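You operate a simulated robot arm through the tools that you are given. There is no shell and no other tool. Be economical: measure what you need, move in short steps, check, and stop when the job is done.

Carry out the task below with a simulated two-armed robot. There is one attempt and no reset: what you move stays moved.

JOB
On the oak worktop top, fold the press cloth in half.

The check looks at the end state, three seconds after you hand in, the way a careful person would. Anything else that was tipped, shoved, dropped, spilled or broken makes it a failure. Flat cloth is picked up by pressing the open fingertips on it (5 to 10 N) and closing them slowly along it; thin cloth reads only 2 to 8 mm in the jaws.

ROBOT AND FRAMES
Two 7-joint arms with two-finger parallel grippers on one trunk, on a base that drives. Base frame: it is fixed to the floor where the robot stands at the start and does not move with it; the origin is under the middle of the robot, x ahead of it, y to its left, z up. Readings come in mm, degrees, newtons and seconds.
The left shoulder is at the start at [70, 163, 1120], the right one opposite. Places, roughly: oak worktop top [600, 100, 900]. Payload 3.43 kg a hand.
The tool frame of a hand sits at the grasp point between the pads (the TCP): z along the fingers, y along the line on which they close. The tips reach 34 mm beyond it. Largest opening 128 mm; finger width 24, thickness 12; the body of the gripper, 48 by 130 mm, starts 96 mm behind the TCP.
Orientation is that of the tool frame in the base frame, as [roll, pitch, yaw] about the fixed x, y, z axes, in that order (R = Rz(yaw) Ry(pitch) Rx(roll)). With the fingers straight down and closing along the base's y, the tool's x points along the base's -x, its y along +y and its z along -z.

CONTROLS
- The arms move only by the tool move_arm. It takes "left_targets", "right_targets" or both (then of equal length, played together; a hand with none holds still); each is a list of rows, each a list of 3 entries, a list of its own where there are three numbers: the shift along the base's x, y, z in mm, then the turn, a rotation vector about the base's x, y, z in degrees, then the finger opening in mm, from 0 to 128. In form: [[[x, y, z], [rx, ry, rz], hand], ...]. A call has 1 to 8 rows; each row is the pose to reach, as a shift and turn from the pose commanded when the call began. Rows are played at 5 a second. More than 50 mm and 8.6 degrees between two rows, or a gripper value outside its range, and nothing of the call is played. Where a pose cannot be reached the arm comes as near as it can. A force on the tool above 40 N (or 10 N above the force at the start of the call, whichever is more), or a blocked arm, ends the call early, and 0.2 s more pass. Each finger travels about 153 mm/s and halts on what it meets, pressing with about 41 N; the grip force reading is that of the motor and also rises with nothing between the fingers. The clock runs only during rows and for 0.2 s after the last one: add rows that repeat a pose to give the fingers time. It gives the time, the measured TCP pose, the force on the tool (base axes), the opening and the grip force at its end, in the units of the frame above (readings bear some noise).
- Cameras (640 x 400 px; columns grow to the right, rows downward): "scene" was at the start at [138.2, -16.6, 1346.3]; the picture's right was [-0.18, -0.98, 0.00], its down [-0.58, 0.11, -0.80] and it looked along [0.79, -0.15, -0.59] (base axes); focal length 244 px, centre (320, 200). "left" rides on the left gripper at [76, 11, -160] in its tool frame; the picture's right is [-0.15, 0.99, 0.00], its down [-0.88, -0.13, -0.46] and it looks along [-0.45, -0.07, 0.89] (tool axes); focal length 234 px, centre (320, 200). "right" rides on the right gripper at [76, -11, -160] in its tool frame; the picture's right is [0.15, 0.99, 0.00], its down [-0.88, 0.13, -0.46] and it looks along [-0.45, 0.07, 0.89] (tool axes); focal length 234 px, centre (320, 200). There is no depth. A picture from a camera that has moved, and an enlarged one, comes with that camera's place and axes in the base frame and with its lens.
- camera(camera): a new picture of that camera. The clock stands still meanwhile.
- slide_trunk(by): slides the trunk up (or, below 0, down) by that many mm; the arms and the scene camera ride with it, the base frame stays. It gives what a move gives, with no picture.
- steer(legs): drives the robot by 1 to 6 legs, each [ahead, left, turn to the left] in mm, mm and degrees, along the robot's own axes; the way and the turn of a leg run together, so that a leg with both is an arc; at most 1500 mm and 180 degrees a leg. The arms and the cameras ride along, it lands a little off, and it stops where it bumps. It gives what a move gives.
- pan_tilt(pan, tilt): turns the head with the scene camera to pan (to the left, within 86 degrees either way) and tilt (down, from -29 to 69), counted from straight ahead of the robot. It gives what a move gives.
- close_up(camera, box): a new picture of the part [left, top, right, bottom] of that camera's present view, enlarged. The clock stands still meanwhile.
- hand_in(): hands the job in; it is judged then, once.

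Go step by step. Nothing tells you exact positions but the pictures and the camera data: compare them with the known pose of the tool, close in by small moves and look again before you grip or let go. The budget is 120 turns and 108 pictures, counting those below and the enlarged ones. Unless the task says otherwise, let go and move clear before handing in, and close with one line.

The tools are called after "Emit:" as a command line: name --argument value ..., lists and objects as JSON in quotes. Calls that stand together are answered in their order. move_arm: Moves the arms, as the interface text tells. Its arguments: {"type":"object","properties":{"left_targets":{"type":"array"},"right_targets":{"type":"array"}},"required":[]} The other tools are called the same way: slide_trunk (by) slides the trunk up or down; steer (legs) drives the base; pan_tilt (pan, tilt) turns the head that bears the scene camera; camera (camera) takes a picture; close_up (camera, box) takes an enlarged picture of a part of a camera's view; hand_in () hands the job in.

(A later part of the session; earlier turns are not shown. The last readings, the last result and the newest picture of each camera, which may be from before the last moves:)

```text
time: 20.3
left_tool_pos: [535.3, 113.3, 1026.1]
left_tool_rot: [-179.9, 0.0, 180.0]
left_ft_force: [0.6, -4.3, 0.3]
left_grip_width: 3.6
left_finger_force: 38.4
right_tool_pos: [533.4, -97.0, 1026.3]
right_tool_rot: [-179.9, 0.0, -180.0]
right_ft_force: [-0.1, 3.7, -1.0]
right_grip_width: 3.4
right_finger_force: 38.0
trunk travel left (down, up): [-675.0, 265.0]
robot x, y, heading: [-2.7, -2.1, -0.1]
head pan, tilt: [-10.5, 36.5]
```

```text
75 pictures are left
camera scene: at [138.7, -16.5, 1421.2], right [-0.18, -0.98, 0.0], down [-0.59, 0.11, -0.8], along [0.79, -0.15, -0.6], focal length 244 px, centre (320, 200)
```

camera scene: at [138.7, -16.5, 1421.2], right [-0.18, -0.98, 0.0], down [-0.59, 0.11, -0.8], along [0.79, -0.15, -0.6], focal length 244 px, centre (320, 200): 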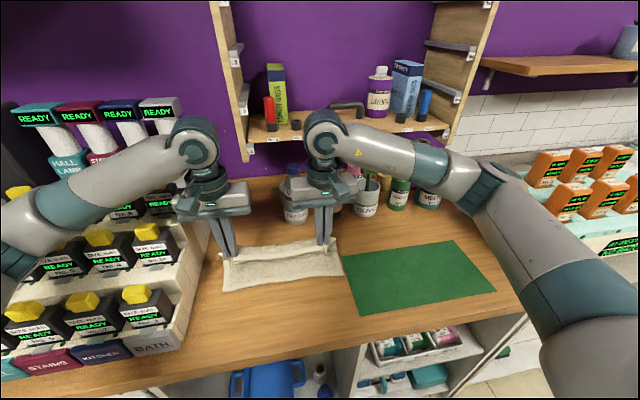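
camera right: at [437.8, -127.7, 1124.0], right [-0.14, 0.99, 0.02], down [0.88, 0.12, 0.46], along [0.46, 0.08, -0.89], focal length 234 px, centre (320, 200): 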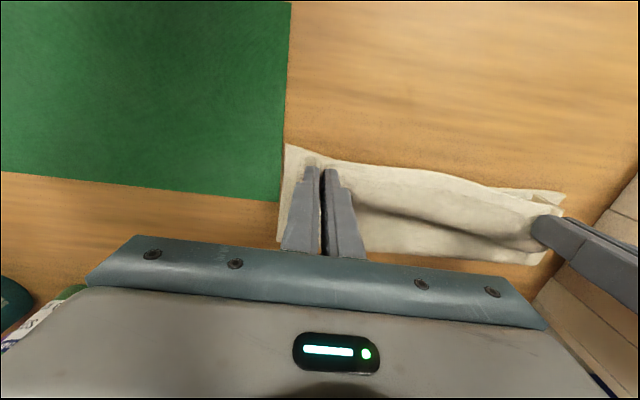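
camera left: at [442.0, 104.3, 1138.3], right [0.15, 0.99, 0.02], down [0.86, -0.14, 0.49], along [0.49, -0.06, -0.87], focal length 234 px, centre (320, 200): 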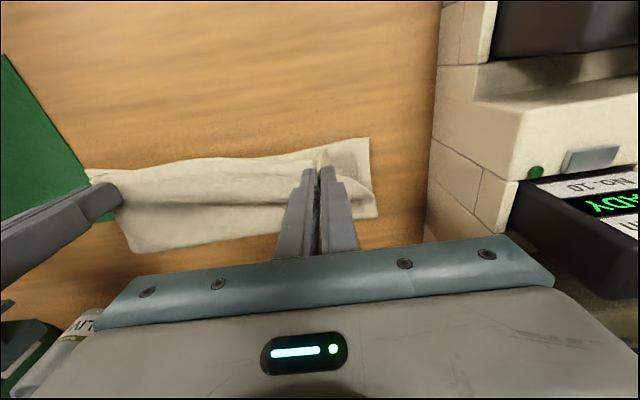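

Emit:
move_arm --left_targets '[[[0, 0, -13], [0, 0, 0], 0], [[0, 0, -25], [0, 0, 0], 0]]' --right_targets '[[[0, 0, -13], [0, 0, 0], 0], [[0, 0, -25], [0, 0, 0], 0]]'

Emit:
slide_trunk --by 25

Emit:
move_arm --left_targets '[[[0, 0, -13], [0, 0, 0], 0], [[0, 0, -25], [0, 0, 0], 0]]' --right_targets '[[[0, 0, -13], [0, 0, 0], 0], [[0, 0, -25], [0, 0, 0], 0]]'

Emit:
slide_trunk --by 25

Emit:
move_arm --left_targets '[[[0, 0, -13], [0, 0, 0], 0], [[0, 0, -25], [0, 0, 0], 0]]' --right_targets '[[[0, 0, -13], [0, 0, 0], 0], [[0, 0, -25], [0, 0, 0], 0]]'

Emit:
slide_trunk --by 25

Emit:
move_arm --left_targets '[[[0, 0, -13], [0, 0, 0], 0], [[0, 0, -26], [0, 0, 0], 0], [[0, 0, -26], [0, 0, 0], 0]]' --right_targets '[[[0, 0, -13], [0, 0, 0], 0], [[0, 0, -26], [0, 0, 0], 0], [[0, 0, -26], [0, 0, 0], 0]]'

Emit:
camera --camera "scene"

Emit:
camera --camera "right"

Emit:
camera --camera "left"

```text
time: 20.9
left_tool_pos: [534.9, 112.4, 1000.7]
left_tool_rot: [180.0, -0.1, -180.0]
left_ft_force: [0.5, -4.2, 0.6]
left_grip_width: 3.5
left_finger_force: 38.2
right_tool_pos: [533.6, -97.0, 999.8]
right_tool_rot: [-180.0, -0.1, -180.0]
right_ft_force: [-1.0, 3.7, 0.2]
right_grip_width: 3.8
right_finger_force: 38.0
trunk travel left (down, up): [-675.0, 265.0]
robot x, y, heading: [0.3, 0.2, 0.0]
head pan, tilt: [-10.5, 36.5]
```

```text
time: 21.6
left_tool_pos: [533.9, 112.4, 1026.6]
left_tool_rot: [180.0, 0.0, 180.0]
left_ft_force: [1.7, -4.3, 0.4]
left_grip_width: 3.3
left_finger_force: 38.6
right_tool_pos: [533.0, -96.7, 1025.5]
right_tool_rot: [-179.9, 0.1, -179.9]
right_ft_force: [-0.2, 4.8, -0.4]
right_grip_width: 3.5
right_finger_force: 37.7
trunk travel left (down, up): [-700.0, 240.0]
robot x, y, heading: [-0.4, -1.1, 0.1]
head pan, tilt: [-10.5, 36.5]
```

```text
time: 22.2
left_tool_pos: [533.9, 113.7, 1000.6]
left_tool_rot: [-180.0, -0.1, -179.9]
left_ft_force: [-0.3, -3.6, -0.2]
left_grip_width: 3.5
left_finger_force: 38.0
right_tool_pos: [532.5, -96.1, 1000.1]
right_tool_rot: [180.0, -0.1, 180.0]
right_ft_force: [0.2, 3.2, -0.5]
right_grip_width: 3.7
right_finger_force: 38.5
trunk travel left (down, up): [-700.0, 240.0]
robot x, y, heading: [-1.0, 3.6, 0.0]
head pan, tilt: [-10.5, 36.5]
```

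```text
time: 22.9
left_tool_pos: [534.2, 111.9, 1025.3]
left_tool_rot: [180.0, 0.0, -180.0]
left_ft_force: [0.5, -2.3, -0.4]
left_grip_width: 3.5
left_finger_force: 37.8
right_tool_pos: [532.9, -96.0, 1025.0]
right_tool_rot: [-180.0, 0.0, -180.0]
right_ft_force: [0.7, 2.2, -0.9]
right_grip_width: 3.6
right_finger_force: 38.1
trunk travel left (down, up): [-725.0, 215.0]
robot x, y, heading: [-3.0, -0.8, 0.1]
head pan, tilt: [-10.5, 36.5]
```

```text
time: 23.6
left_tool_pos: [533.5, 111.9, 1000.5]
left_tool_rot: [180.0, 0.0, -180.0]
left_ft_force: [0.2, -4.1, 0.5]
left_grip_width: 3.7
left_finger_force: 37.6
right_tool_pos: [532.6, -97.0, 999.7]
right_tool_rot: [180.0, 0.0, 180.0]
right_ft_force: [-0.1, 3.4, 0.7]
right_grip_width: 3.4
right_finger_force: 38.2
trunk travel left (down, up): [-725.0, 215.0]
robot x, y, heading: [-1.6, 3.4, -0.1]
head pan, tilt: [-10.5, 36.5]
```

```text
time: 24.3
left_tool_pos: [533.1, 111.7, 1026.5]
left_tool_rot: [-180.0, -0.1, -179.9]
left_ft_force: [0.7, -4.4, 0.8]
left_grip_width: 3.8
left_finger_force: 38.5
right_tool_pos: [532.4, -96.4, 1023.6]
right_tool_rot: [-180.0, 0.0, 180.0]
right_ft_force: [0.4, 4.4, -1.0]
right_grip_width: 3.6
right_finger_force: 38.3
trunk travel left (down, up): [-750.0, 190.0]
robot x, y, heading: [-2.5, 2.8, -0.2]
head pan, tilt: [-10.5, 36.5]
```

```text
time: 25.1
left_tool_pos: [533.5, 113.2, 999.7]
left_tool_rot: [-180.0, -0.1, 180.0]
left_ft_force: [-0.1, -3.9, -0.4]
left_grip_width: 3.7
left_finger_force: 37.9
right_tool_pos: [531.7, -97.3, 999.1]
right_tool_rot: [-180.0, 0.0, 179.9]
right_ft_force: [0.0, 3.5, -0.6]
right_grip_width: 3.5
right_finger_force: 38.4
trunk travel left (down, up): [-750.0, 190.0]
robot x, y, heading: [-1.2, 0.7, -0.1]
head pan, tilt: [-10.5, 36.5]
```

```text
74 pictures are left
camera scene: at [137.9, -16.6, 1496.4], right [-0.18, -0.98, 0.0], down [-0.58, 0.11, -0.8], along [0.79, -0.15, -0.59], focal length 244 px, centre (320, 200)
```

scene: 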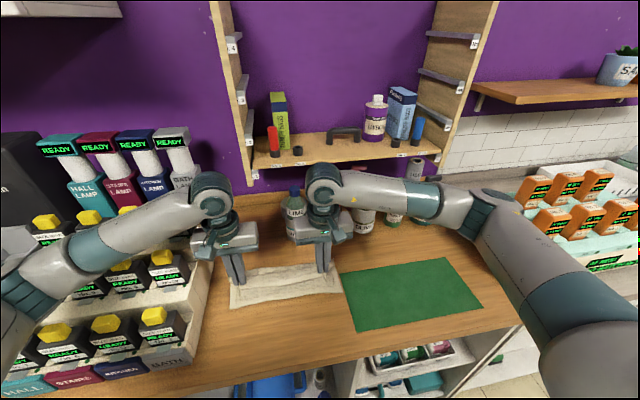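

```text
73 pictures are left
camera right: at [457.4, -107.9, 1158.6], right [-0.15, 0.99, 0.0], down [0.88, 0.13, 0.46], along [0.45, 0.07, -0.89], focal length 234 px, centre (320, 200)
```

right: 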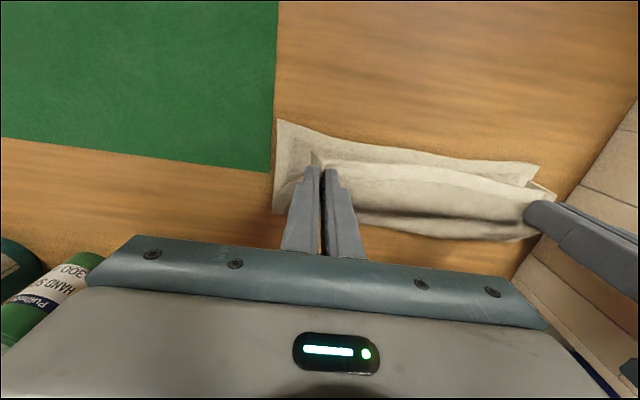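

```text
72 pictures are left
camera left: at [458.3, 124.0, 1159.1], right [0.15, 0.99, 0.0], down [0.88, -0.13, 0.46], along [0.45, -0.07, -0.89], focal length 234 px, centre (320, 200)
```

left: 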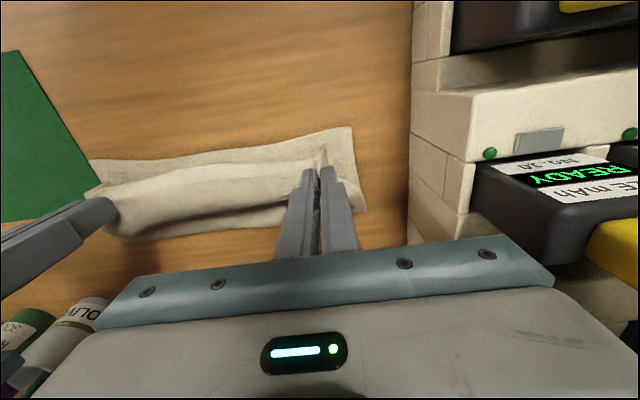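

The elbow is now clear of the rack and the lower layer's edge is at x≈499–506. I'll lower the hem onto it, aiming its edge to match.

Emit:
move_arm --left_targets '[[[-2, 0, -10], [0, 0, 0], 0], [[-5, 0, -20], [0, 0, 0], 0], [[-8, 0, -32], [0, 0, 0], 0], [[-10, 0, -42], [0, 0, 0], 0], [[-10, 0, -48], [0, 0, 0], 0], [[-10, 0, -48], [0, 0, 0], 0]]' --right_targets '[[[-3, 0, -10], [0, 0, 0], 0], [[-7, 0, -20], [0, 0, 0], 0], [[-11, 0, -32], [0, 0, 0], 0], [[-14, 0, -42], [0, 0, 0], 0], [[-15, 0, -48], [0, 0, 0], 0], [[-15, 0, -48], [0, 0, 0], 0]]'

Emit:
camera --camera "scene"

Emit:
camera --camera "right"

Emit:
camera --camera "left"

```text
time: 26.5
left_tool_pos: [525.5, 111.4, 957.4]
left_tool_rot: [179.9, 0.6, -179.9]
left_ft_force: [0.1, -3.2, 0.3]
left_grip_width: 3.5
left_finger_force: 38.0
right_tool_pos: [516.4, -97.9, 952.8]
right_tool_rot: [179.9, 0.1, -180.0]
right_ft_force: [0.6, 4.4, -0.7]
right_grip_width: 3.5
right_finger_force: 38.3
trunk travel left (down, up): [-750.0, 190.0]
robot x, y, heading: [-0.6, 0.8, 0.4]
head pan, tilt: [-10.5, 36.5]
```

```text
71 pictures are left
camera scene: at [136.3, -19.3, 1497.6], right [-0.18, -0.98, 0.0], down [-0.58, 0.11, -0.8], along [0.79, -0.15, -0.59], focal length 244 px, centre (320, 200)
```

scene: 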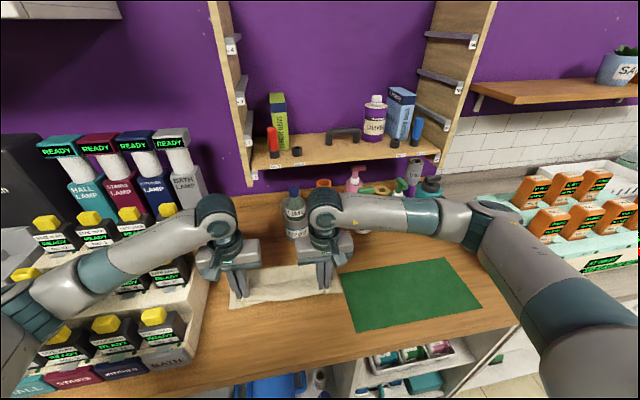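

```text
70 pictures are left
camera right: at [440.6, -109.6, 1112.0], right [-0.15, 0.99, 0.0], down [0.88, 0.13, 0.46], along [0.45, 0.07, -0.89], focal length 234 px, centre (320, 200)
```

right: 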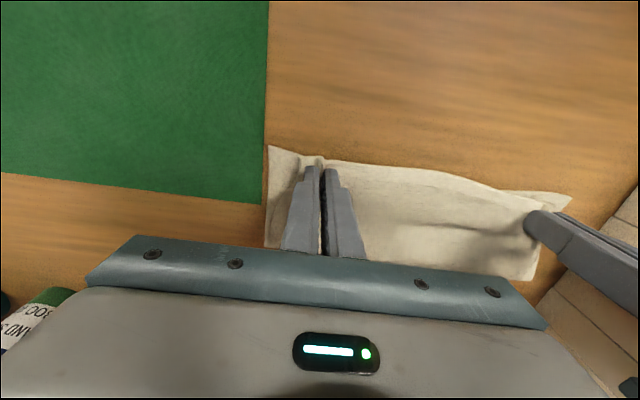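

```text
69 pictures are left
camera left: at [448.3, 122.6, 1116.4], right [0.14, 0.99, 0.0], down [0.88, -0.13, 0.46], along [0.46, -0.06, -0.89], focal length 234 px, centre (320, 200)
```

left: 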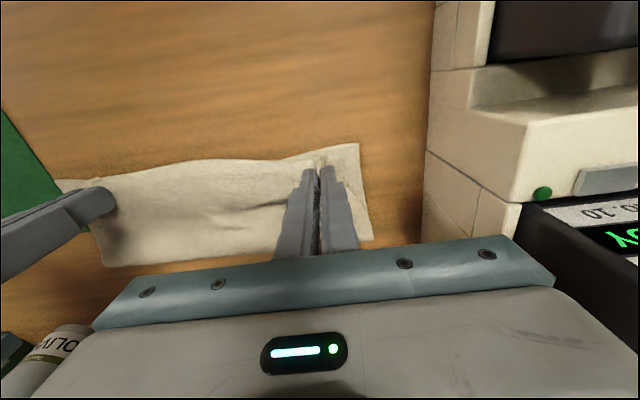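

The left forearm is again just touching the rack (5 mm off). I'll lift slightly, raise the trunk 50 mm more in two steps, and come back down.

Emit:
move_arm --left_targets '[[[0, 0, 15], [0, 0, 0], 0], [[0, 0, 15], [0, 0, 0], 0]]' --right_targets '[[[0, 0, 15], [0, 0, 0], 0], [[0, 0, 15], [0, 0, 0], 0]]'

Emit:
slide_trunk --by 30

Emit:
move_arm --left_targets '[[[0, 0, -15], [0, 0, 0], 0], [[0, 0, -30], [0, 0, 0], 0]]' --right_targets '[[[0, 0, -15], [0, 0, 0], 0], [[0, 0, -30], [0, 0, 0], 0]]'

Emit:
slide_trunk --by 30

Emit:
move_arm --left_targets '[[[0, 0, -15], [0, 0, 0], 0], [[0, 0, -30], [0, 0, 0], 0], [[0, 0, -45], [0, 0, 0], 0], [[0, 0, -45], [0, 0, 0], 0]]' --right_targets '[[[0, 0, -15], [0, 0, 0], 0], [[0, 0, -30], [0, 0, 0], 0], [[0, 0, -45], [0, 0, 0], 0], [[0, 0, -45], [0, 0, 0], 0]]'

Emit:
camera --camera "scene"

Emit:
camera --camera "left"

```text
time: 27.1
left_tool_pos: [522.0, 114.0, 970.8]
left_tool_rot: [-180.0, 0.4, -179.8]
left_ft_force: [0.5, -3.2, 0.2]
left_grip_width: 3.9
left_finger_force: 37.8
right_tool_pos: [513.4, -95.6, 966.7]
right_tool_rot: [-180.0, 0.1, -180.0]
right_ft_force: [0.4, 3.8, -0.3]
right_grip_width: 3.5
right_finger_force: 38.5
trunk travel left (down, up): [-750.0, 190.0]
robot x, y, heading: [-2.1, -0.4, 0.0]
head pan, tilt: [-10.5, 36.5]
```

```text
time: 27.8
left_tool_pos: [522.2, 111.8, 996.6]
left_tool_rot: [-179.9, -0.1, 180.0]
left_ft_force: [-0.6, -1.4, 0.2]
left_grip_width: 3.4
left_finger_force: 38.0
right_tool_pos: [515.5, -95.7, 994.3]
right_tool_rot: [-180.0, -0.1, 180.0]
right_ft_force: [0.2, 2.1, 0.6]
right_grip_width: 3.5
right_finger_force: 38.5
trunk travel left (down, up): [-780.0, 160.0]
robot x, y, heading: [0.1, 2.3, -0.0]
head pan, tilt: [-10.5, 36.5]
```

```text
time: 28.4
left_tool_pos: [522.7, 112.2, 966.3]
left_tool_rot: [179.9, 0.0, 179.9]
left_ft_force: [-0.1, -1.8, 0.8]
left_grip_width: 3.4
left_finger_force: 38.2
right_tool_pos: [515.4, -97.0, 965.8]
right_tool_rot: [180.0, 0.0, -180.0]
right_ft_force: [-0.3, 1.1, 0.4]
right_grip_width: 3.6
right_finger_force: 37.9
trunk travel left (down, up): [-780.0, 160.0]
robot x, y, heading: [1.7, -0.4, -0.0]
head pan, tilt: [-10.5, 36.5]
```

```text
time: 29.2
left_tool_pos: [523.8, 110.8, 996.6]
left_tool_rot: [180.0, 0.0, -179.9]
left_ft_force: [-0.8, -1.5, -0.1]
left_grip_width: 3.4
left_finger_force: 38.7
right_tool_pos: [516.4, -95.7, 994.9]
right_tool_rot: [-180.0, 0.0, 180.0]
right_ft_force: [-0.3, 2.0, -0.5]
right_grip_width: 3.5
right_finger_force: 37.9
trunk travel left (down, up): [-810.0, 130.0]
robot x, y, heading: [1.3, -1.5, 0.2]
head pan, tilt: [-10.5, 36.5]
```

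```text
time: 30.2
left_tool_pos: [522.9, 109.9, 950.0]
left_tool_rot: [180.0, -0.1, -180.0]
left_ft_force: [-0.1, -1.5, -0.6]
left_grip_width: 3.5
left_finger_force: 38.2
right_tool_pos: [515.7, -97.3, 950.7]
right_tool_rot: [-180.0, -0.1, -180.0]
right_ft_force: [0.2, 1.6, -0.1]
right_grip_width: 3.4
right_finger_force: 37.8
trunk travel left (down, up): [-810.0, 130.0]
robot x, y, heading: [-0.7, 2.4, -0.1]
head pan, tilt: [-10.5, 36.5]
```

```text
68 pictures are left
camera scene: at [137.5, -17.3, 1556.4], right [-0.18, -0.98, 0.0], down [-0.58, 0.11, -0.8], along [0.79, -0.15, -0.59], focal length 244 px, centre (320, 200)
```

scene: 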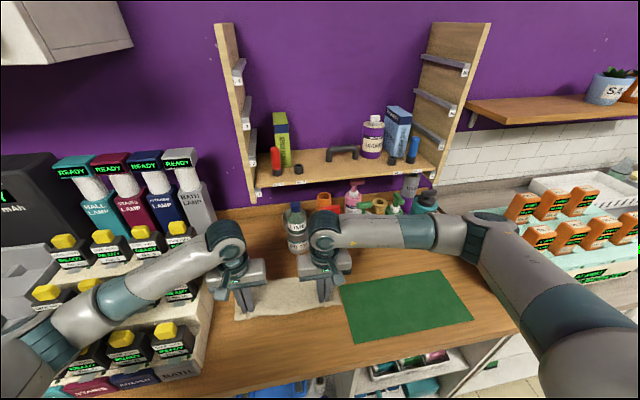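

```text
67 pictures are left
camera left: at [447.9, 121.8, 1109.7], right [0.15, 0.99, 0.0], down [0.88, -0.13, 0.46], along [0.45, -0.07, -0.89], focal length 234 px, centre (320, 200)
```

left: 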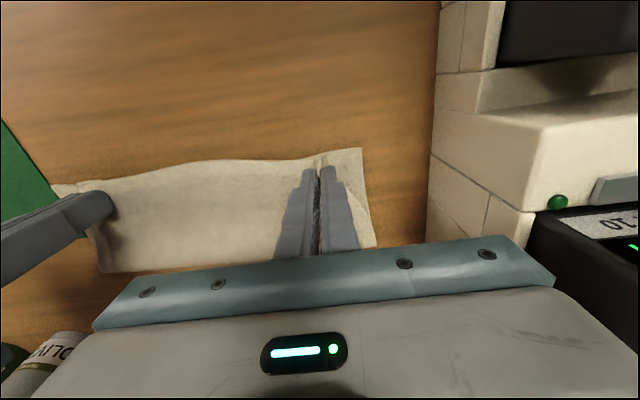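

The hem lies aligned and the arm is no longer touching the rack. I'll lower the last few millimetres and open the fingers slowly.

Emit:
move_arm --left_targets '[[[0, 0, -3], [0, 0, 0], 0], [[0, 0, -7], [0, 0, 0], 0], [[0, 0, -7], [0, 0, 0], 0], [[0, 0, -7], [0, 0, 0], 6], [[0, 0, -7], [0, 0, 0], 12], [[0, 0, -7], [0, 0, 0], 18], [[0, 0, -7], [0, 0, 0], 24]]' --right_targets '[[[0, 0, -3], [0, 0, 0], 0], [[0, 0, -7], [0, 0, 0], 0], [[0, 0, -7], [0, 0, 0], 0], [[0, 0, -7], [0, 0, 0], 6], [[0, 0, -7], [0, 0, 0], 12], [[0, 0, -7], [0, 0, 0], 18], [[0, 0, -7], [0, 0, 0], 24]]'

Emit:
camera --camera "left"

Emit:
camera --camera "right"

```text
time: 31.8
left_tool_pos: [524.9, 110.2, 944.0]
left_tool_rot: [-179.9, 0.1, -180.0]
left_ft_force: [-1.0, -0.9, 1.9]
left_grip_width: 23.2
left_finger_force: 0.0
right_tool_pos: [515.8, -96.7, 943.8]
right_tool_rot: [-180.0, 0.0, 180.0]
right_ft_force: [-0.2, 0.5, 0.2]
right_grip_width: 23.7
right_finger_force: 0.1
trunk travel left (down, up): [-810.0, 130.0]
robot x, y, heading: [3.0, 0.6, -0.0]
head pan, tilt: [-10.5, 36.5]
```

```text
66 pictures are left
camera left: at [448.4, 121.8, 1103.6], right [0.15, 0.99, 0.0], down [0.88, -0.13, 0.46], along [0.45, -0.07, -0.89], focal length 234 px, centre (320, 200)
```

left: 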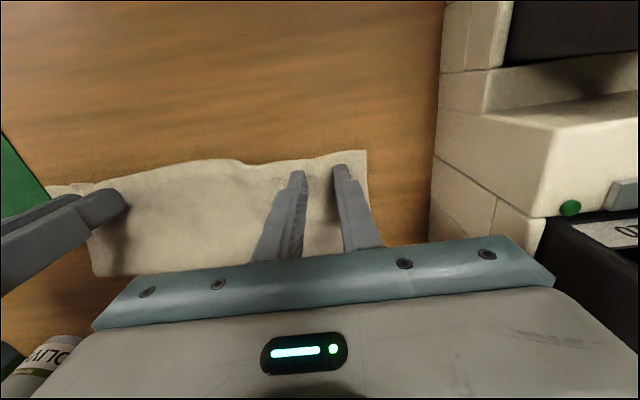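

```text
65 pictures are left
camera right: at [440.6, -107.8, 1103.4], right [-0.15, 0.99, 0.0], down [0.88, 0.13, 0.46], along [0.45, 0.07, -0.89], focal length 234 px, centre (320, 200)
```

right: 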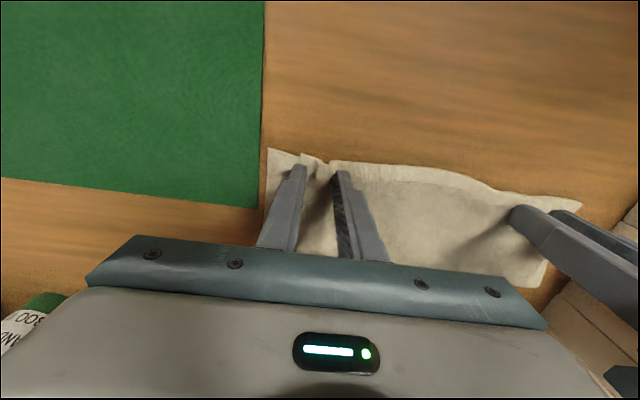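

Both corners are released. I'll raise the hands straight up and look at the fold.

Emit:
move_arm --left_targets '[[[0, 0, 10], [0, 0, 0], 24], [[0, 0, 35], [0, 0, 0], 24], [[0, 0, 70], [0, 0, 0], 24], [[0, 0, 110], [0, 0, 0], 24], [[0, 0, 150], [0, 0, 0], 24], [[-30, 0, 190], [0, 0, 0], 24], [[-60, 0, 220], [0, 0, 0], 24]]' --right_targets '[[[0, 0, 10], [0, 0, 0], 24], [[0, 0, 35], [0, 0, 0], 24], [[0, 0, 70], [0, 0, 0], 24], [[0, -20, 110], [0, 0, 0], 24], [[-20, -50, 140], [0, 0, 0], 24], [[-30, -75, 160], [0, 0, 0], 24], [[-60, -75, 190], [0, 0, 0], 24]]'

Emit:
camera --camera "left"

Emit:
camera --camera "right"

Emit:
camera --camera "scene"

```text
time: 33.4
left_tool_pos: [461.4, 109.8, 1162.9]
left_tool_rot: [179.9, 0.0, -180.0]
left_ft_force: [0.1, 0.7, 0.2]
left_grip_width: 24.2
left_finger_force: 0.0
right_tool_pos: [456.1, -172.2, 1134.1]
right_tool_rot: [-180.0, 0.0, 180.0]
right_ft_force: [-0.3, 0.6, 0.3]
right_grip_width: 24.0
right_finger_force: 0.0
trunk travel left (down, up): [-810.0, 130.0]
robot x, y, heading: [-1.0, 3.7, -0.3]
head pan, tilt: [-10.5, 36.5]
```

```text
64 pictures are left
camera left: at [386.9, 121.7, 1323.6], right [0.15, 0.99, 0.0], down [0.88, -0.13, 0.46], along [0.45, -0.07, -0.89], focal length 234 px, centre (320, 200)
```

left: 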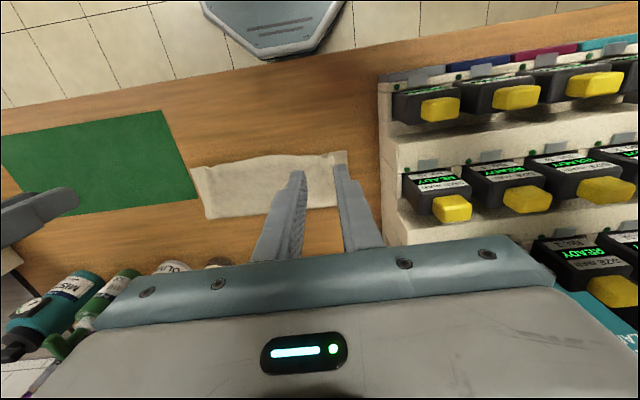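

```text
63 pictures are left
camera right: at [379.9, -183.3, 1293.9], right [-0.15, 0.99, 0.0], down [0.88, 0.13, 0.46], along [0.45, 0.07, -0.89], focal length 234 px, centre (320, 200)
```

right: 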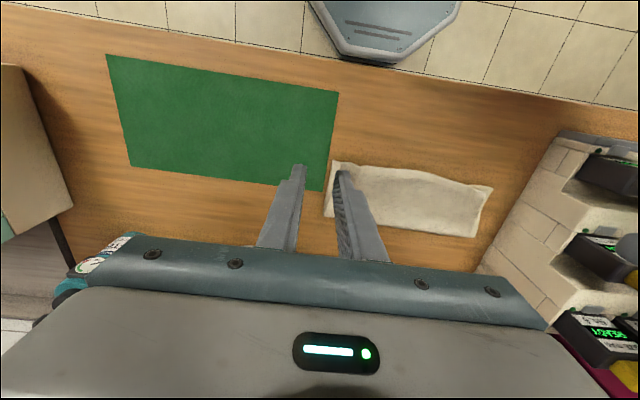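

```text
62 pictures are left
camera scene: at [136.1, -15.9, 1556.4], right [-0.18, -0.98, 0.0], down [-0.58, 0.11, -0.8], along [0.79, -0.15, -0.59], focal length 244 px, centre (320, 200)
```

scene: 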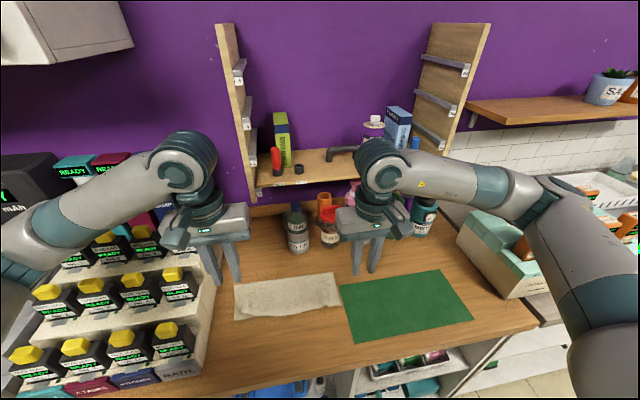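

Emit:
close_up --camera "scene" --box '[220, 260, 360, 335]'

Emit:
close_up --camera "scene" --box '[0, 240, 230, 390]'

Emit:
close_up --camera "left" --box '[160, 120, 400, 260]'

```text
4.57 times, centred on (290, 298) of scene
camera zoom: at [136.1, -15.9, 1556.4], right [-0.18, -0.98, 0.0], down [-0.58, 0.11, -0.8], along [0.79, -0.15, -0.59], focal length 1114 px, centre (457, -246)
```

zoom: 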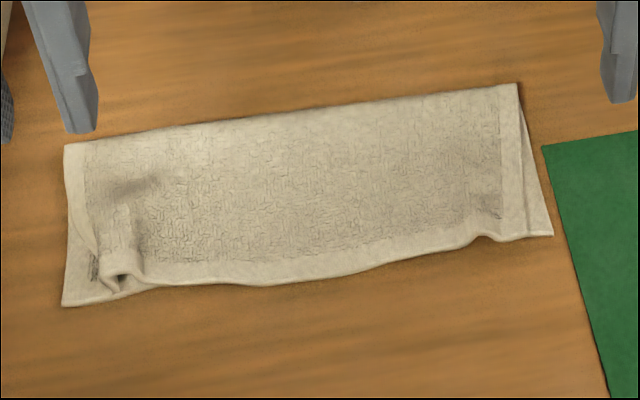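

```text
2.67 times, centred on (115, 315) of scene
camera zoom: at [136.1, -15.9, 1556.4], right [-0.18, -0.98, 0.0], down [-0.58, 0.11, -0.8], along [0.79, -0.15, -0.59], focal length 650 px, centre (867, -107)
```

zoom: 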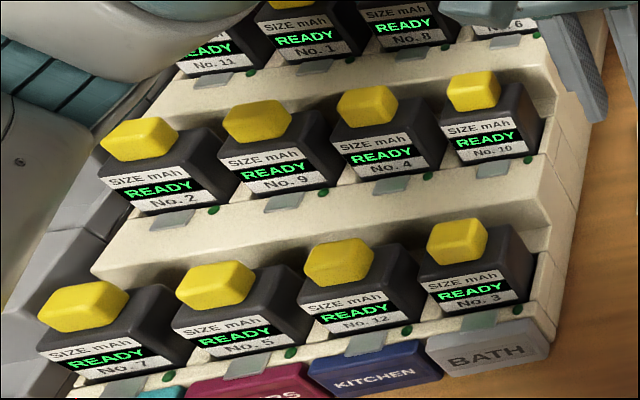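

```text
2.67 times, centred on (280, 190) of left
camera zoom: at [386.9, 121.7, 1323.6], right [0.15, 0.99, 0.0], down [0.88, -0.13, 0.46], along [0.45, -0.07, -0.89], focal length 624 px, centre (427, 227)
```

zoom: 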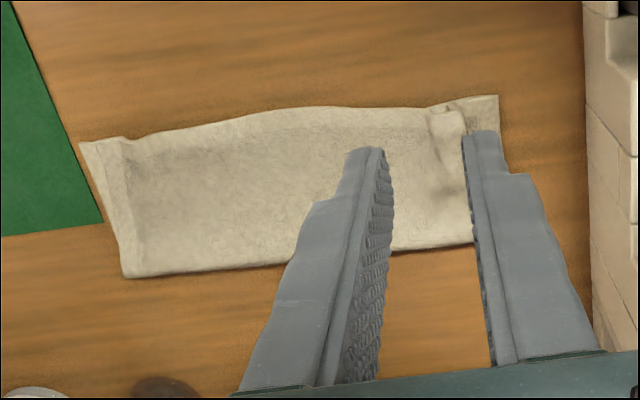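

The fold is good and the rack looks undisturbed, but a pinch ridge remains at the left near corner. I'll view it more closely with the left hand moved aside.

Emit:
move_arm --left_targets '[[[0, -20, -20], [0, 0, 0], 24], [[0, -45, -40], [0, 0, 0], 24], [[0, -65, -70], [0, 0, 0], 24], [[0, -65, -90], [0, 0, 0], 24]]'

Emit:
close_up --camera "left" --box '[310, 120, 470, 240]'

Emit:
close_up --camera "scene" --box '[225, 280, 275, 330]'

```text
time: 34.4
left_tool_pos: [463.0, 45.5, 1074.4]
left_tool_rot: [180.0, 0.0, 179.9]
left_ft_force: [-0.3, -1.2, 0.3]
left_grip_width: 24.0
left_finger_force: 0.0
right_tool_pos: [456.7, -172.1, 1132.6]
right_tool_rot: [180.0, 0.0, -180.0]
right_ft_force: [0.1, 0.8, -0.2]
right_grip_width: 24.2
right_finger_force: 0.0
trunk travel left (down, up): [-810.0, 130.0]
robot x, y, heading: [-3.5, -0.9, -0.1]
head pan, tilt: [-10.5, 36.5]
```

```text
3.33 times, centred on (390, 180) of left
camera zoom: at [387.3, 57.3, 1234.2], right [0.15, 0.99, 0.0], down [0.88, -0.13, 0.46], along [0.45, -0.07, -0.89], focal length 781 px, centre (87, 267)
```

zoom: 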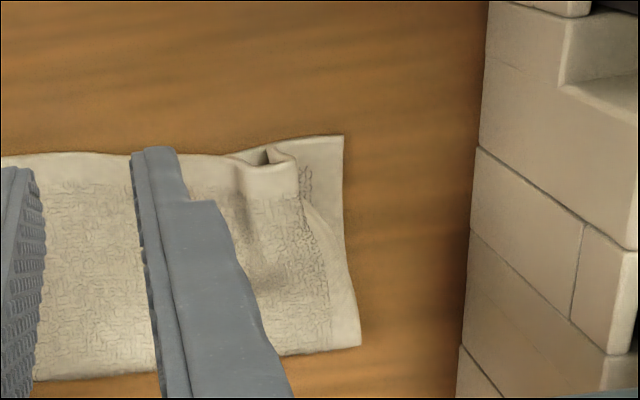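

```text
8.00 times, centred on (250, 305) of scene
camera zoom: at [138.2, -16.0, 1556.4], right [-0.18, -0.98, 0.0], down [-0.58, 0.11, -0.8], along [0.79, -0.15, -0.59], focal length 1949 px, centre (880, -640)
```

zoom: 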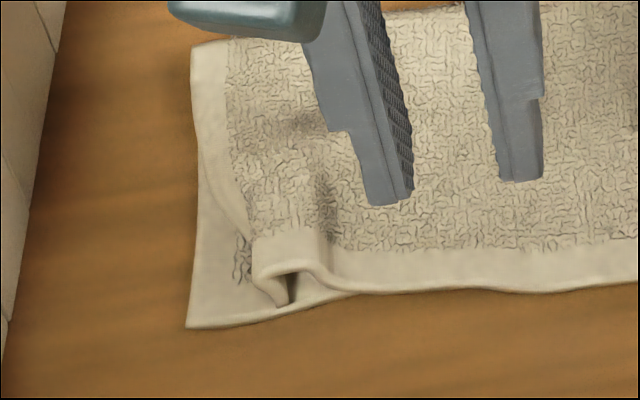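

The left near corner's hem is tucked under the ridge by about 25 mm. I'll turn the left hand 90° so its body stays clear of the rack, then press on the ridge and drag it outward to unroll it.

Emit:
move_arm --left_targets '[[[8, 5, 0], [0, 0, 8.5], 0], [[16, 10, 0], [0, 0, 17], 0], [[24, 15, 0], [0, 0, 25.5], 0], [[32, 20, 0], [0, 0, 34], 0], [[40, 25, 0], [0, 0, 42.5], 0], [[48, 30, 0], [0, 0, 51], 0], [[56, 40, 0], [0, 0, 59.5], 0], [[60, 50, 0], [0, 0, 68], 0]]'

Emit:
move_arm --left_targets '[[[0, 6, -10], [0, 0, 7.5], 0], [[0, 12, -20], [0, 0, 15], 0], [[0, 18, -40], [0, 0, 22], 0], [[0, 18, -60], [0, 0, 22], 0], [[0, 18, -60], [0, 0, 22], 0]]'

Emit:
camera --camera "left"

Emit:
camera --camera "scene"

```text
time: 36.2
left_tool_pos: [523.3, 96.6, 1074.2]
left_tool_rot: [180.0, 0.0, -111.8]
left_ft_force: [-0.9, -0.7, 0.0]
left_grip_width: 0.0
left_finger_force: 33.2
right_tool_pos: [456.4, -172.3, 1132.3]
right_tool_rot: [180.0, 0.0, 179.9]
right_ft_force: [-0.8, -0.2, 0.8]
right_grip_width: 23.9
right_finger_force: 0.1
trunk travel left (down, up): [-810.0, 130.0]
robot x, y, heading: [2.2, 2.8, -0.2]
head pan, tilt: [-10.5, 36.5]
```

```text
time: 37.4
left_tool_pos: [522.5, 114.4, 1014.1]
left_tool_rot: [180.0, 0.1, -89.9]
left_ft_force: [0.8, -0.1, -1.2]
left_grip_width: 0.0
left_finger_force: 33.2
right_tool_pos: [457.2, -172.8, 1133.6]
right_tool_rot: [-180.0, 0.1, 180.0]
right_ft_force: [-0.5, -0.4, -0.2]
right_grip_width: 24.3
right_finger_force: 0.2
trunk travel left (down, up): [-810.0, 130.0]
robot x, y, heading: [-1.8, 0.5, 0.2]
head pan, tilt: [-10.5, 36.5]
```

```text
56 pictures are left
camera left: at [512.8, 38.2, 1173.9], right [-0.99, 0.15, 0.0], down [0.13, 0.88, 0.46], along [0.07, 0.45, -0.89], focal length 234 px, centre (320, 200)
```

left: 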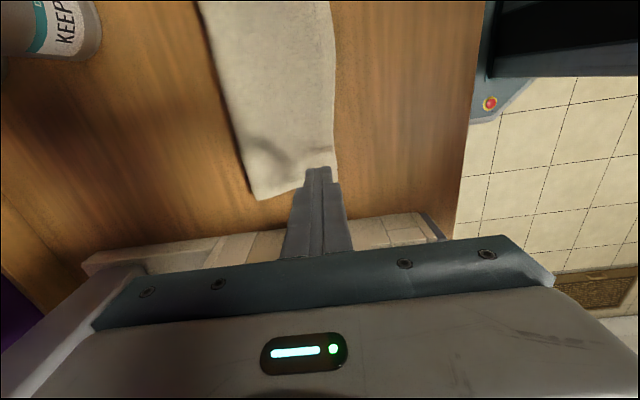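

```text
55 pictures are left
camera scene: at [138.1, -16.8, 1556.3], right [-0.18, -0.98, 0.0], down [-0.58, 0.11, -0.8], along [0.79, -0.15, -0.59], focal length 244 px, centre (320, 200)
```

scene: 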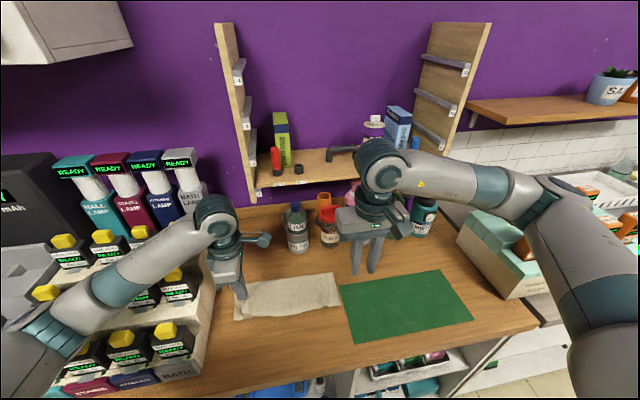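

The turned hand is above the ridge. Now down gently to it.

Emit:
move_arm --left_targets '[[[0, -2, -30], [0, 0, 0], 0], [[0, -2, -55], [0, 0, 0], 0], [[0, -2, -66], [0, 0, 0], 0], [[0, -2, -70], [0, 0, 0], 0], [[0, -2, -70], [0, 0, 0], 0]]'

Emit:
close_up --camera "scene" --box '[195, 220, 355, 330]'

```text
time: 38.6
left_tool_pos: [519.6, 110.8, 953.1]
left_tool_rot: [-179.1, 0.2, -89.9]
left_ft_force: [0.3, -0.6, -0.6]
left_grip_width: 0.1
left_finger_force: 33.6
right_tool_pos: [450.1, -175.3, 1135.8]
right_tool_rot: [179.7, 0.3, 179.9]
right_ft_force: [0.0, -0.4, -0.3]
right_grip_width: 23.9
right_finger_force: 0.0
trunk travel left (down, up): [-810.0, 130.0]
robot x, y, heading: [-1.8, 0.6, 0.1]
head pan, tilt: [-10.5, 36.5]
```

```text
3.64 times, centred on (275, 275) of scene
camera zoom: at [129.3, -20.8, 1557.9], right [-0.18, -0.98, 0.0], down [-0.58, 0.11, -0.81], along [0.79, -0.14, -0.59], focal length 886 px, centre (484, -73)
```

zoom: 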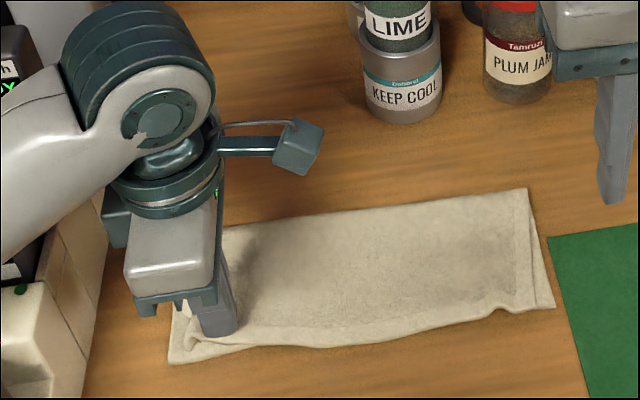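

The forearm touches the rack again in this wrist pose. Up first, then the trunk higher.

Emit:
move_arm --left_targets '[[[0, 0, 20], [0, 0, 0], 0], [[0, 0, 40], [0, 0, 0], 0], [[0, 0, 40], [0, 0, 0], 0], [[0, 0, 40], [0, 0, 0], 0]]'

Emit:
slide_trunk --by 110

Emit:
move_arm --left_targets '[[[0, 0, -30], [0, 0, 0], 0], [[0, 0, -60], [0, 0, 0], 0], [[0, 0, -90], [0, 0, 0], 0], [[0, 0, -110], [0, 0, 0], 0], [[0, 0, -125], [0, 0, 0], 0], [[0, 0, -135], [0, 0, 0], 0], [[0, 0, -135], [0, 0, 0], 0]]'

Emit:
camera --camera "scene"

```text
time: 39.6
left_tool_pos: [522.2, 111.1, 982.4]
left_tool_rot: [179.9, 0.0, -90.0]
left_ft_force: [0.5, 0.1, 0.0]
left_grip_width: 0.1
left_finger_force: 32.9
right_tool_pos: [456.7, -173.1, 1133.1]
right_tool_rot: [-179.8, 0.0, -180.0]
right_ft_force: [-0.2, 0.3, -0.7]
right_grip_width: 23.9
right_finger_force: 0.0
trunk travel left (down, up): [-810.0, 130.0]
robot x, y, heading: [3.2, -1.0, -0.1]
head pan, tilt: [-10.5, 36.5]
```

```text
time: 41.0
left_tool_pos: [522.4, 110.9, 1094.5]
left_tool_rot: [-179.9, 0.0, -90.0]
left_ft_force: [-0.3, -1.0, 0.1]
left_grip_width: 0.0
left_finger_force: 32.9
right_tool_pos: [456.8, -171.5, 1243.0]
right_tool_rot: [-180.0, 0.0, -179.9]
right_ft_force: [-0.2, 0.7, 0.2]
right_grip_width: 24.0
right_finger_force: 0.0
trunk travel left (down, up): [-920.0, 20.0]
robot x, y, heading: [0.7, 1.6, 0.0]
head pan, tilt: [-10.5, 36.5]
```

```text
time: 42.6
left_tool_pos: [522.1, 111.6, 959.8]
left_tool_rot: [-179.9, 0.0, -90.0]
left_ft_force: [0.0, 0.7, -0.7]
left_grip_width: 0.0
left_finger_force: 32.8
right_tool_pos: [456.9, -171.8, 1243.5]
right_tool_rot: [180.0, 0.0, 180.0]
right_ft_force: [0.0, -1.1, 0.6]
right_grip_width: 23.8
right_finger_force: 0.0
trunk travel left (down, up): [-920.0, 20.0]
robot x, y, heading: [1.5, -0.4, 0.2]
head pan, tilt: [-10.5, 36.5]
```

```text
53 pictures are left
camera scene: at [138.3, -16.5, 1666.3], right [-0.18, -0.98, 0.0], down [-0.58, 0.11, -0.8], along [0.79, -0.15, -0.59], focal length 244 px, centre (320, 200)
```

scene: 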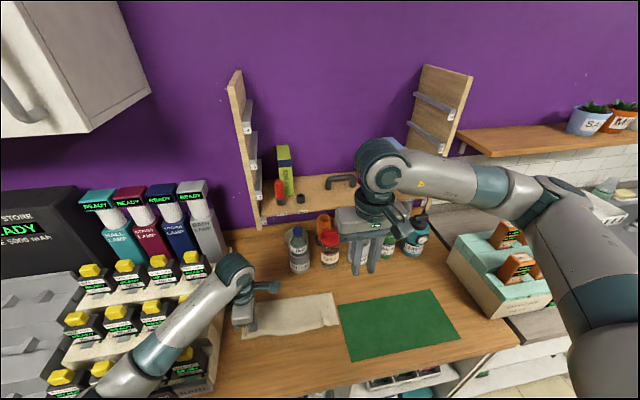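

Pose is true now, with no lean. I'll lower onto the ridge in small steps; the drag will be outward once there is light contact.

Emit:
move_arm --left_targets '[[[0, 3, -6], [0, 0, 0], 0], [[0, 3, -10], [0, 0, 0], 0], [[0, 3, -13], [0, 0, 0], 0], [[0, 3, -13], [0, 0, 0], 0]]'

Emit:
close_up --camera "scene" --box '[200, 270, 350, 350]'

```text
time: 43.6
left_tool_pos: [521.8, 115.2, 946.3]
left_tool_rot: [-179.9, -0.1, -89.9]
left_ft_force: [0.2, -0.5, 0.5]
left_grip_width: 0.1
left_finger_force: 33.1
right_tool_pos: [456.8, -172.2, 1242.5]
right_tool_rot: [180.0, 0.1, 179.9]
right_ft_force: [-0.7, -0.6, 0.3]
right_grip_width: 24.1
right_finger_force: 0.0
trunk travel left (down, up): [-920.0, 20.0]
robot x, y, heading: [1.8, 0.1, -0.1]
head pan, tilt: [-10.5, 36.5]
```

```text
4.27 times, centred on (275, 310) of scene
camera zoom: at [138.2, -16.5, 1666.3], right [-0.18, -0.98, 0.0], down [-0.58, 0.11, -0.8], along [0.79, -0.15, -0.59], focal length 1040 px, centre (512, -269)
```

zoom: 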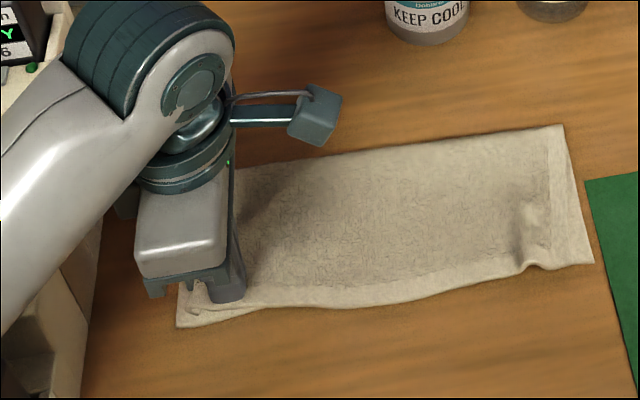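

Emit:
move_arm --left_targets '[[[0, 0, -2], [0, 0, 0], 0], [[0, 0, -4], [0, 0, 0], 0], [[0, 0, -4], [0, 0, 0], 0]]'

```text
time: 44.4
left_tool_pos: [522.0, 114.0, 942.8]
left_tool_rot: [180.0, 0.0, -90.0]
left_ft_force: [-0.1, -0.1, 1.7]
left_grip_width: 0.0
left_finger_force: 33.0
right_tool_pos: [455.9, -172.0, 1242.7]
right_tool_rot: [180.0, 0.0, -180.0]
right_ft_force: [-0.8, -0.8, 0.0]
right_grip_width: 24.4
right_finger_force: 0.0
trunk travel left (down, up): [-920.0, 20.0]
robot x, y, heading: [-3.8, 2.5, -0.1]
head pan, tilt: [-10.5, 36.5]
```

Light contact (1.7 N). Now a slow outward drag.

Emit:
move_arm --left_targets '[[[0, 4, -1], [0, 0, 0], 0], [[0, 8, -1], [0, 0, 0], 0], [[0, 12, -1], [0, 0, 0], 0], [[0, 16, -1], [0, 0, 0], 0], [[0, 20, -1], [0, 0, 0], 0], [[0, 24, -1], [0, 0, 0], 0], [[0, 28, -1], [0, 0, 0], 0]]'

Emit:
close_up --camera "scene" --box '[200, 270, 350, 350]'

Emit:
camera --camera "left"

```text
time: 46.0
left_tool_pos: [521.6, 142.9, 941.7]
left_tool_rot: [180.0, 0.0, -90.0]
left_ft_force: [0.5, -1.6, 3.6]
left_grip_width: 0.1
left_finger_force: 33.5
right_tool_pos: [457.0, -173.6, 1243.5]
right_tool_rot: [179.9, 0.0, 180.0]
right_ft_force: [0.2, -0.1, 0.4]
right_grip_width: 24.1
right_finger_force: 0.1
trunk travel left (down, up): [-920.0, 20.0]
robot x, y, heading: [2.1, 2.5, 0.1]
head pan, tilt: [-10.5, 36.5]
```

```text
4.27 times, centred on (275, 310) of scene
camera zoom: at [137.8, -16.9, 1666.4], right [-0.18, -0.98, 0.0], down [-0.58, 0.11, -0.8], along [0.79, -0.15, -0.59], focal length 1040 px, centre (512, -269)
```

zoom: 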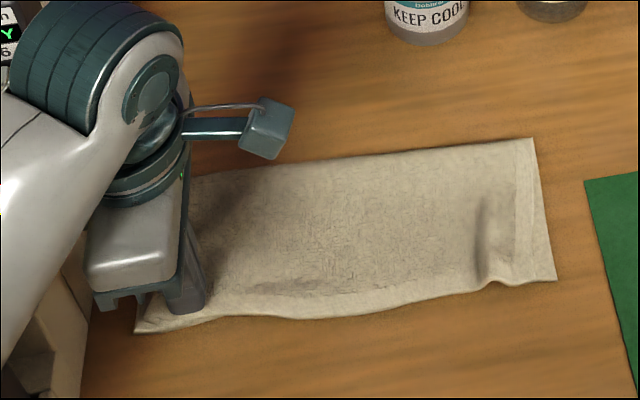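

```text
50 pictures are left
camera left: at [511.6, 67.3, 1100.8], right [-0.99, 0.15, 0.0], down [0.13, 0.88, 0.46], along [0.07, 0.45, -0.89], focal length 234 px, centre (320, 200)
```

left: 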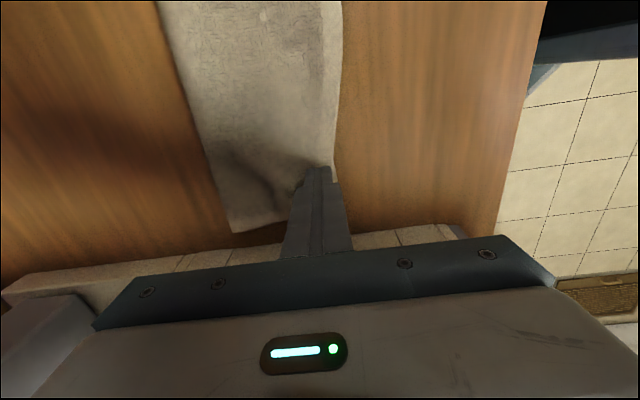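

The cloth slid outward as a whole instead of unrolling. I'll lift off and look at the corner again.

Emit:
move_arm --left_targets '[[[0, 0, 10], [0, 0, 0], 0], [[0, -10, 40], [0, 0, 0], 0], [[0, -40, 70], [0, 0, 0], 0], [[0, -75, 100], [0, 0, 0], 0], [[0, -110, 120], [0, 0, 0], 0]]'

Emit:
close_up --camera "scene" --box '[200, 270, 350, 350]'

Emit:
camera --camera "left"

```text
time: 47.2
left_tool_pos: [522.7, 30.7, 1062.7]
left_tool_rot: [179.9, 0.1, -90.0]
left_ft_force: [0.1, -0.2, 0.7]
left_grip_width: 0.0
left_finger_force: 32.6
right_tool_pos: [457.4, -173.3, 1242.2]
right_tool_rot: [180.0, 0.1, 180.0]
right_ft_force: [-0.1, 0.1, 0.9]
right_grip_width: 24.2
right_finger_force: 0.1
trunk travel left (down, up): [-920.0, 20.0]
robot x, y, heading: [1.2, -0.5, 0.1]
head pan, tilt: [-10.5, 36.5]
```

```text
4.27 times, centred on (275, 310) of scene
camera zoom: at [138.5, -18.3, 1666.2], right [-0.18, -0.98, 0.0], down [-0.58, 0.11, -0.8], along [0.79, -0.15, -0.6], focal length 1040 px, centre (512, -269)
```

zoom: 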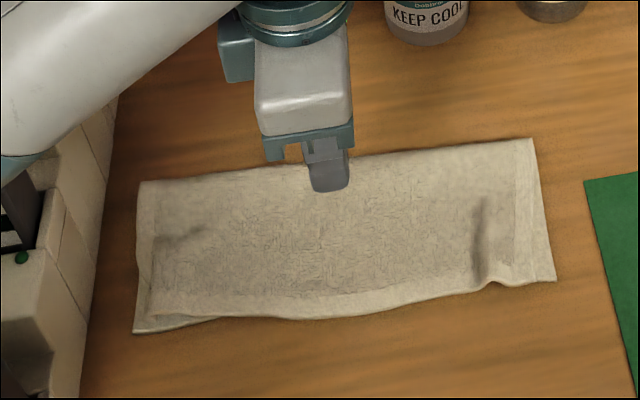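

```text
48 pictures are left
camera left: at [512.9, -44.8, 1221.0], right [-0.99, 0.15, 0.0], down [0.13, 0.88, 0.46], along [0.07, 0.45, -0.89], focal length 234 px, centre (320, 200)
```

left: 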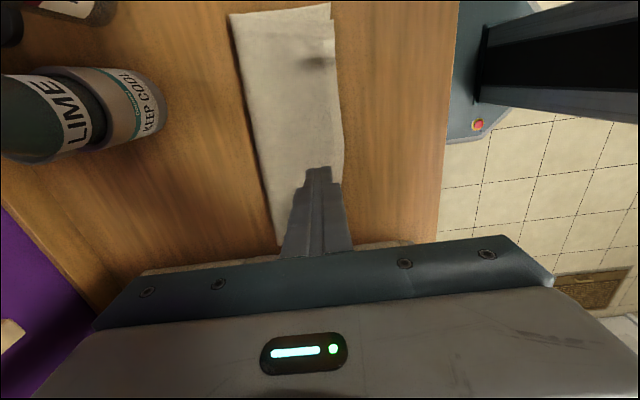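

The ridge at the left corner is now flattened. I'll zoom in on both near corners.

Emit:
close_up --camera "scene" --box '[225, 305, 285, 355]'

Emit:
close_up --camera "scene" --box '[290, 295, 340, 345]'

```text
8.00 times, centred on (255, 330) of scene
camera zoom: at [138.5, -18.3, 1666.2], right [-0.18, -0.98, 0.0], down [-0.58, 0.11, -0.8], along [0.79, -0.15, -0.6], focal length 1949 px, centre (840, -840)
```

zoom: 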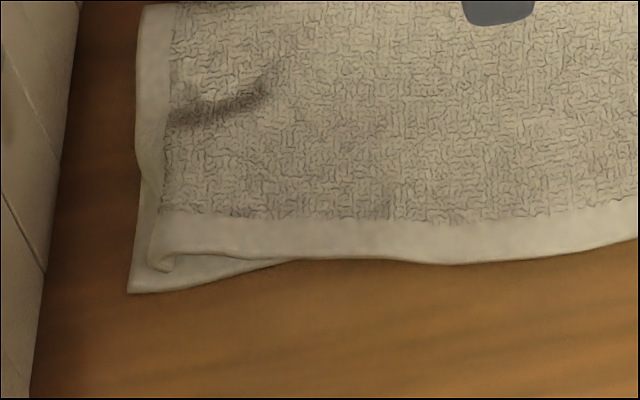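

```text
8.00 times, centred on (315, 320) of scene
camera zoom: at [138.5, -18.3, 1666.2], right [-0.18, -0.98, 0.0], down [-0.58, 0.11, -0.8], along [0.79, -0.15, -0.6], focal length 1949 px, centre (360, -760)
```

zoom: 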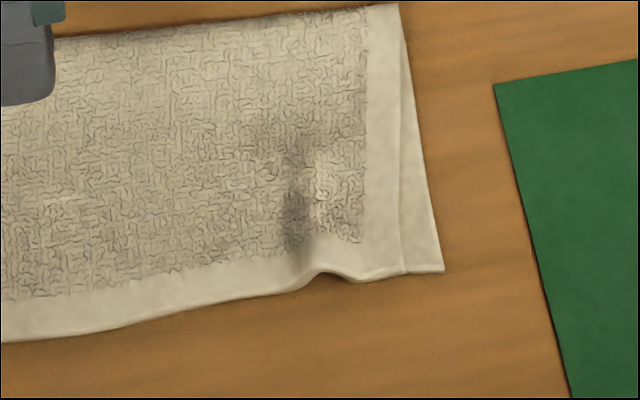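

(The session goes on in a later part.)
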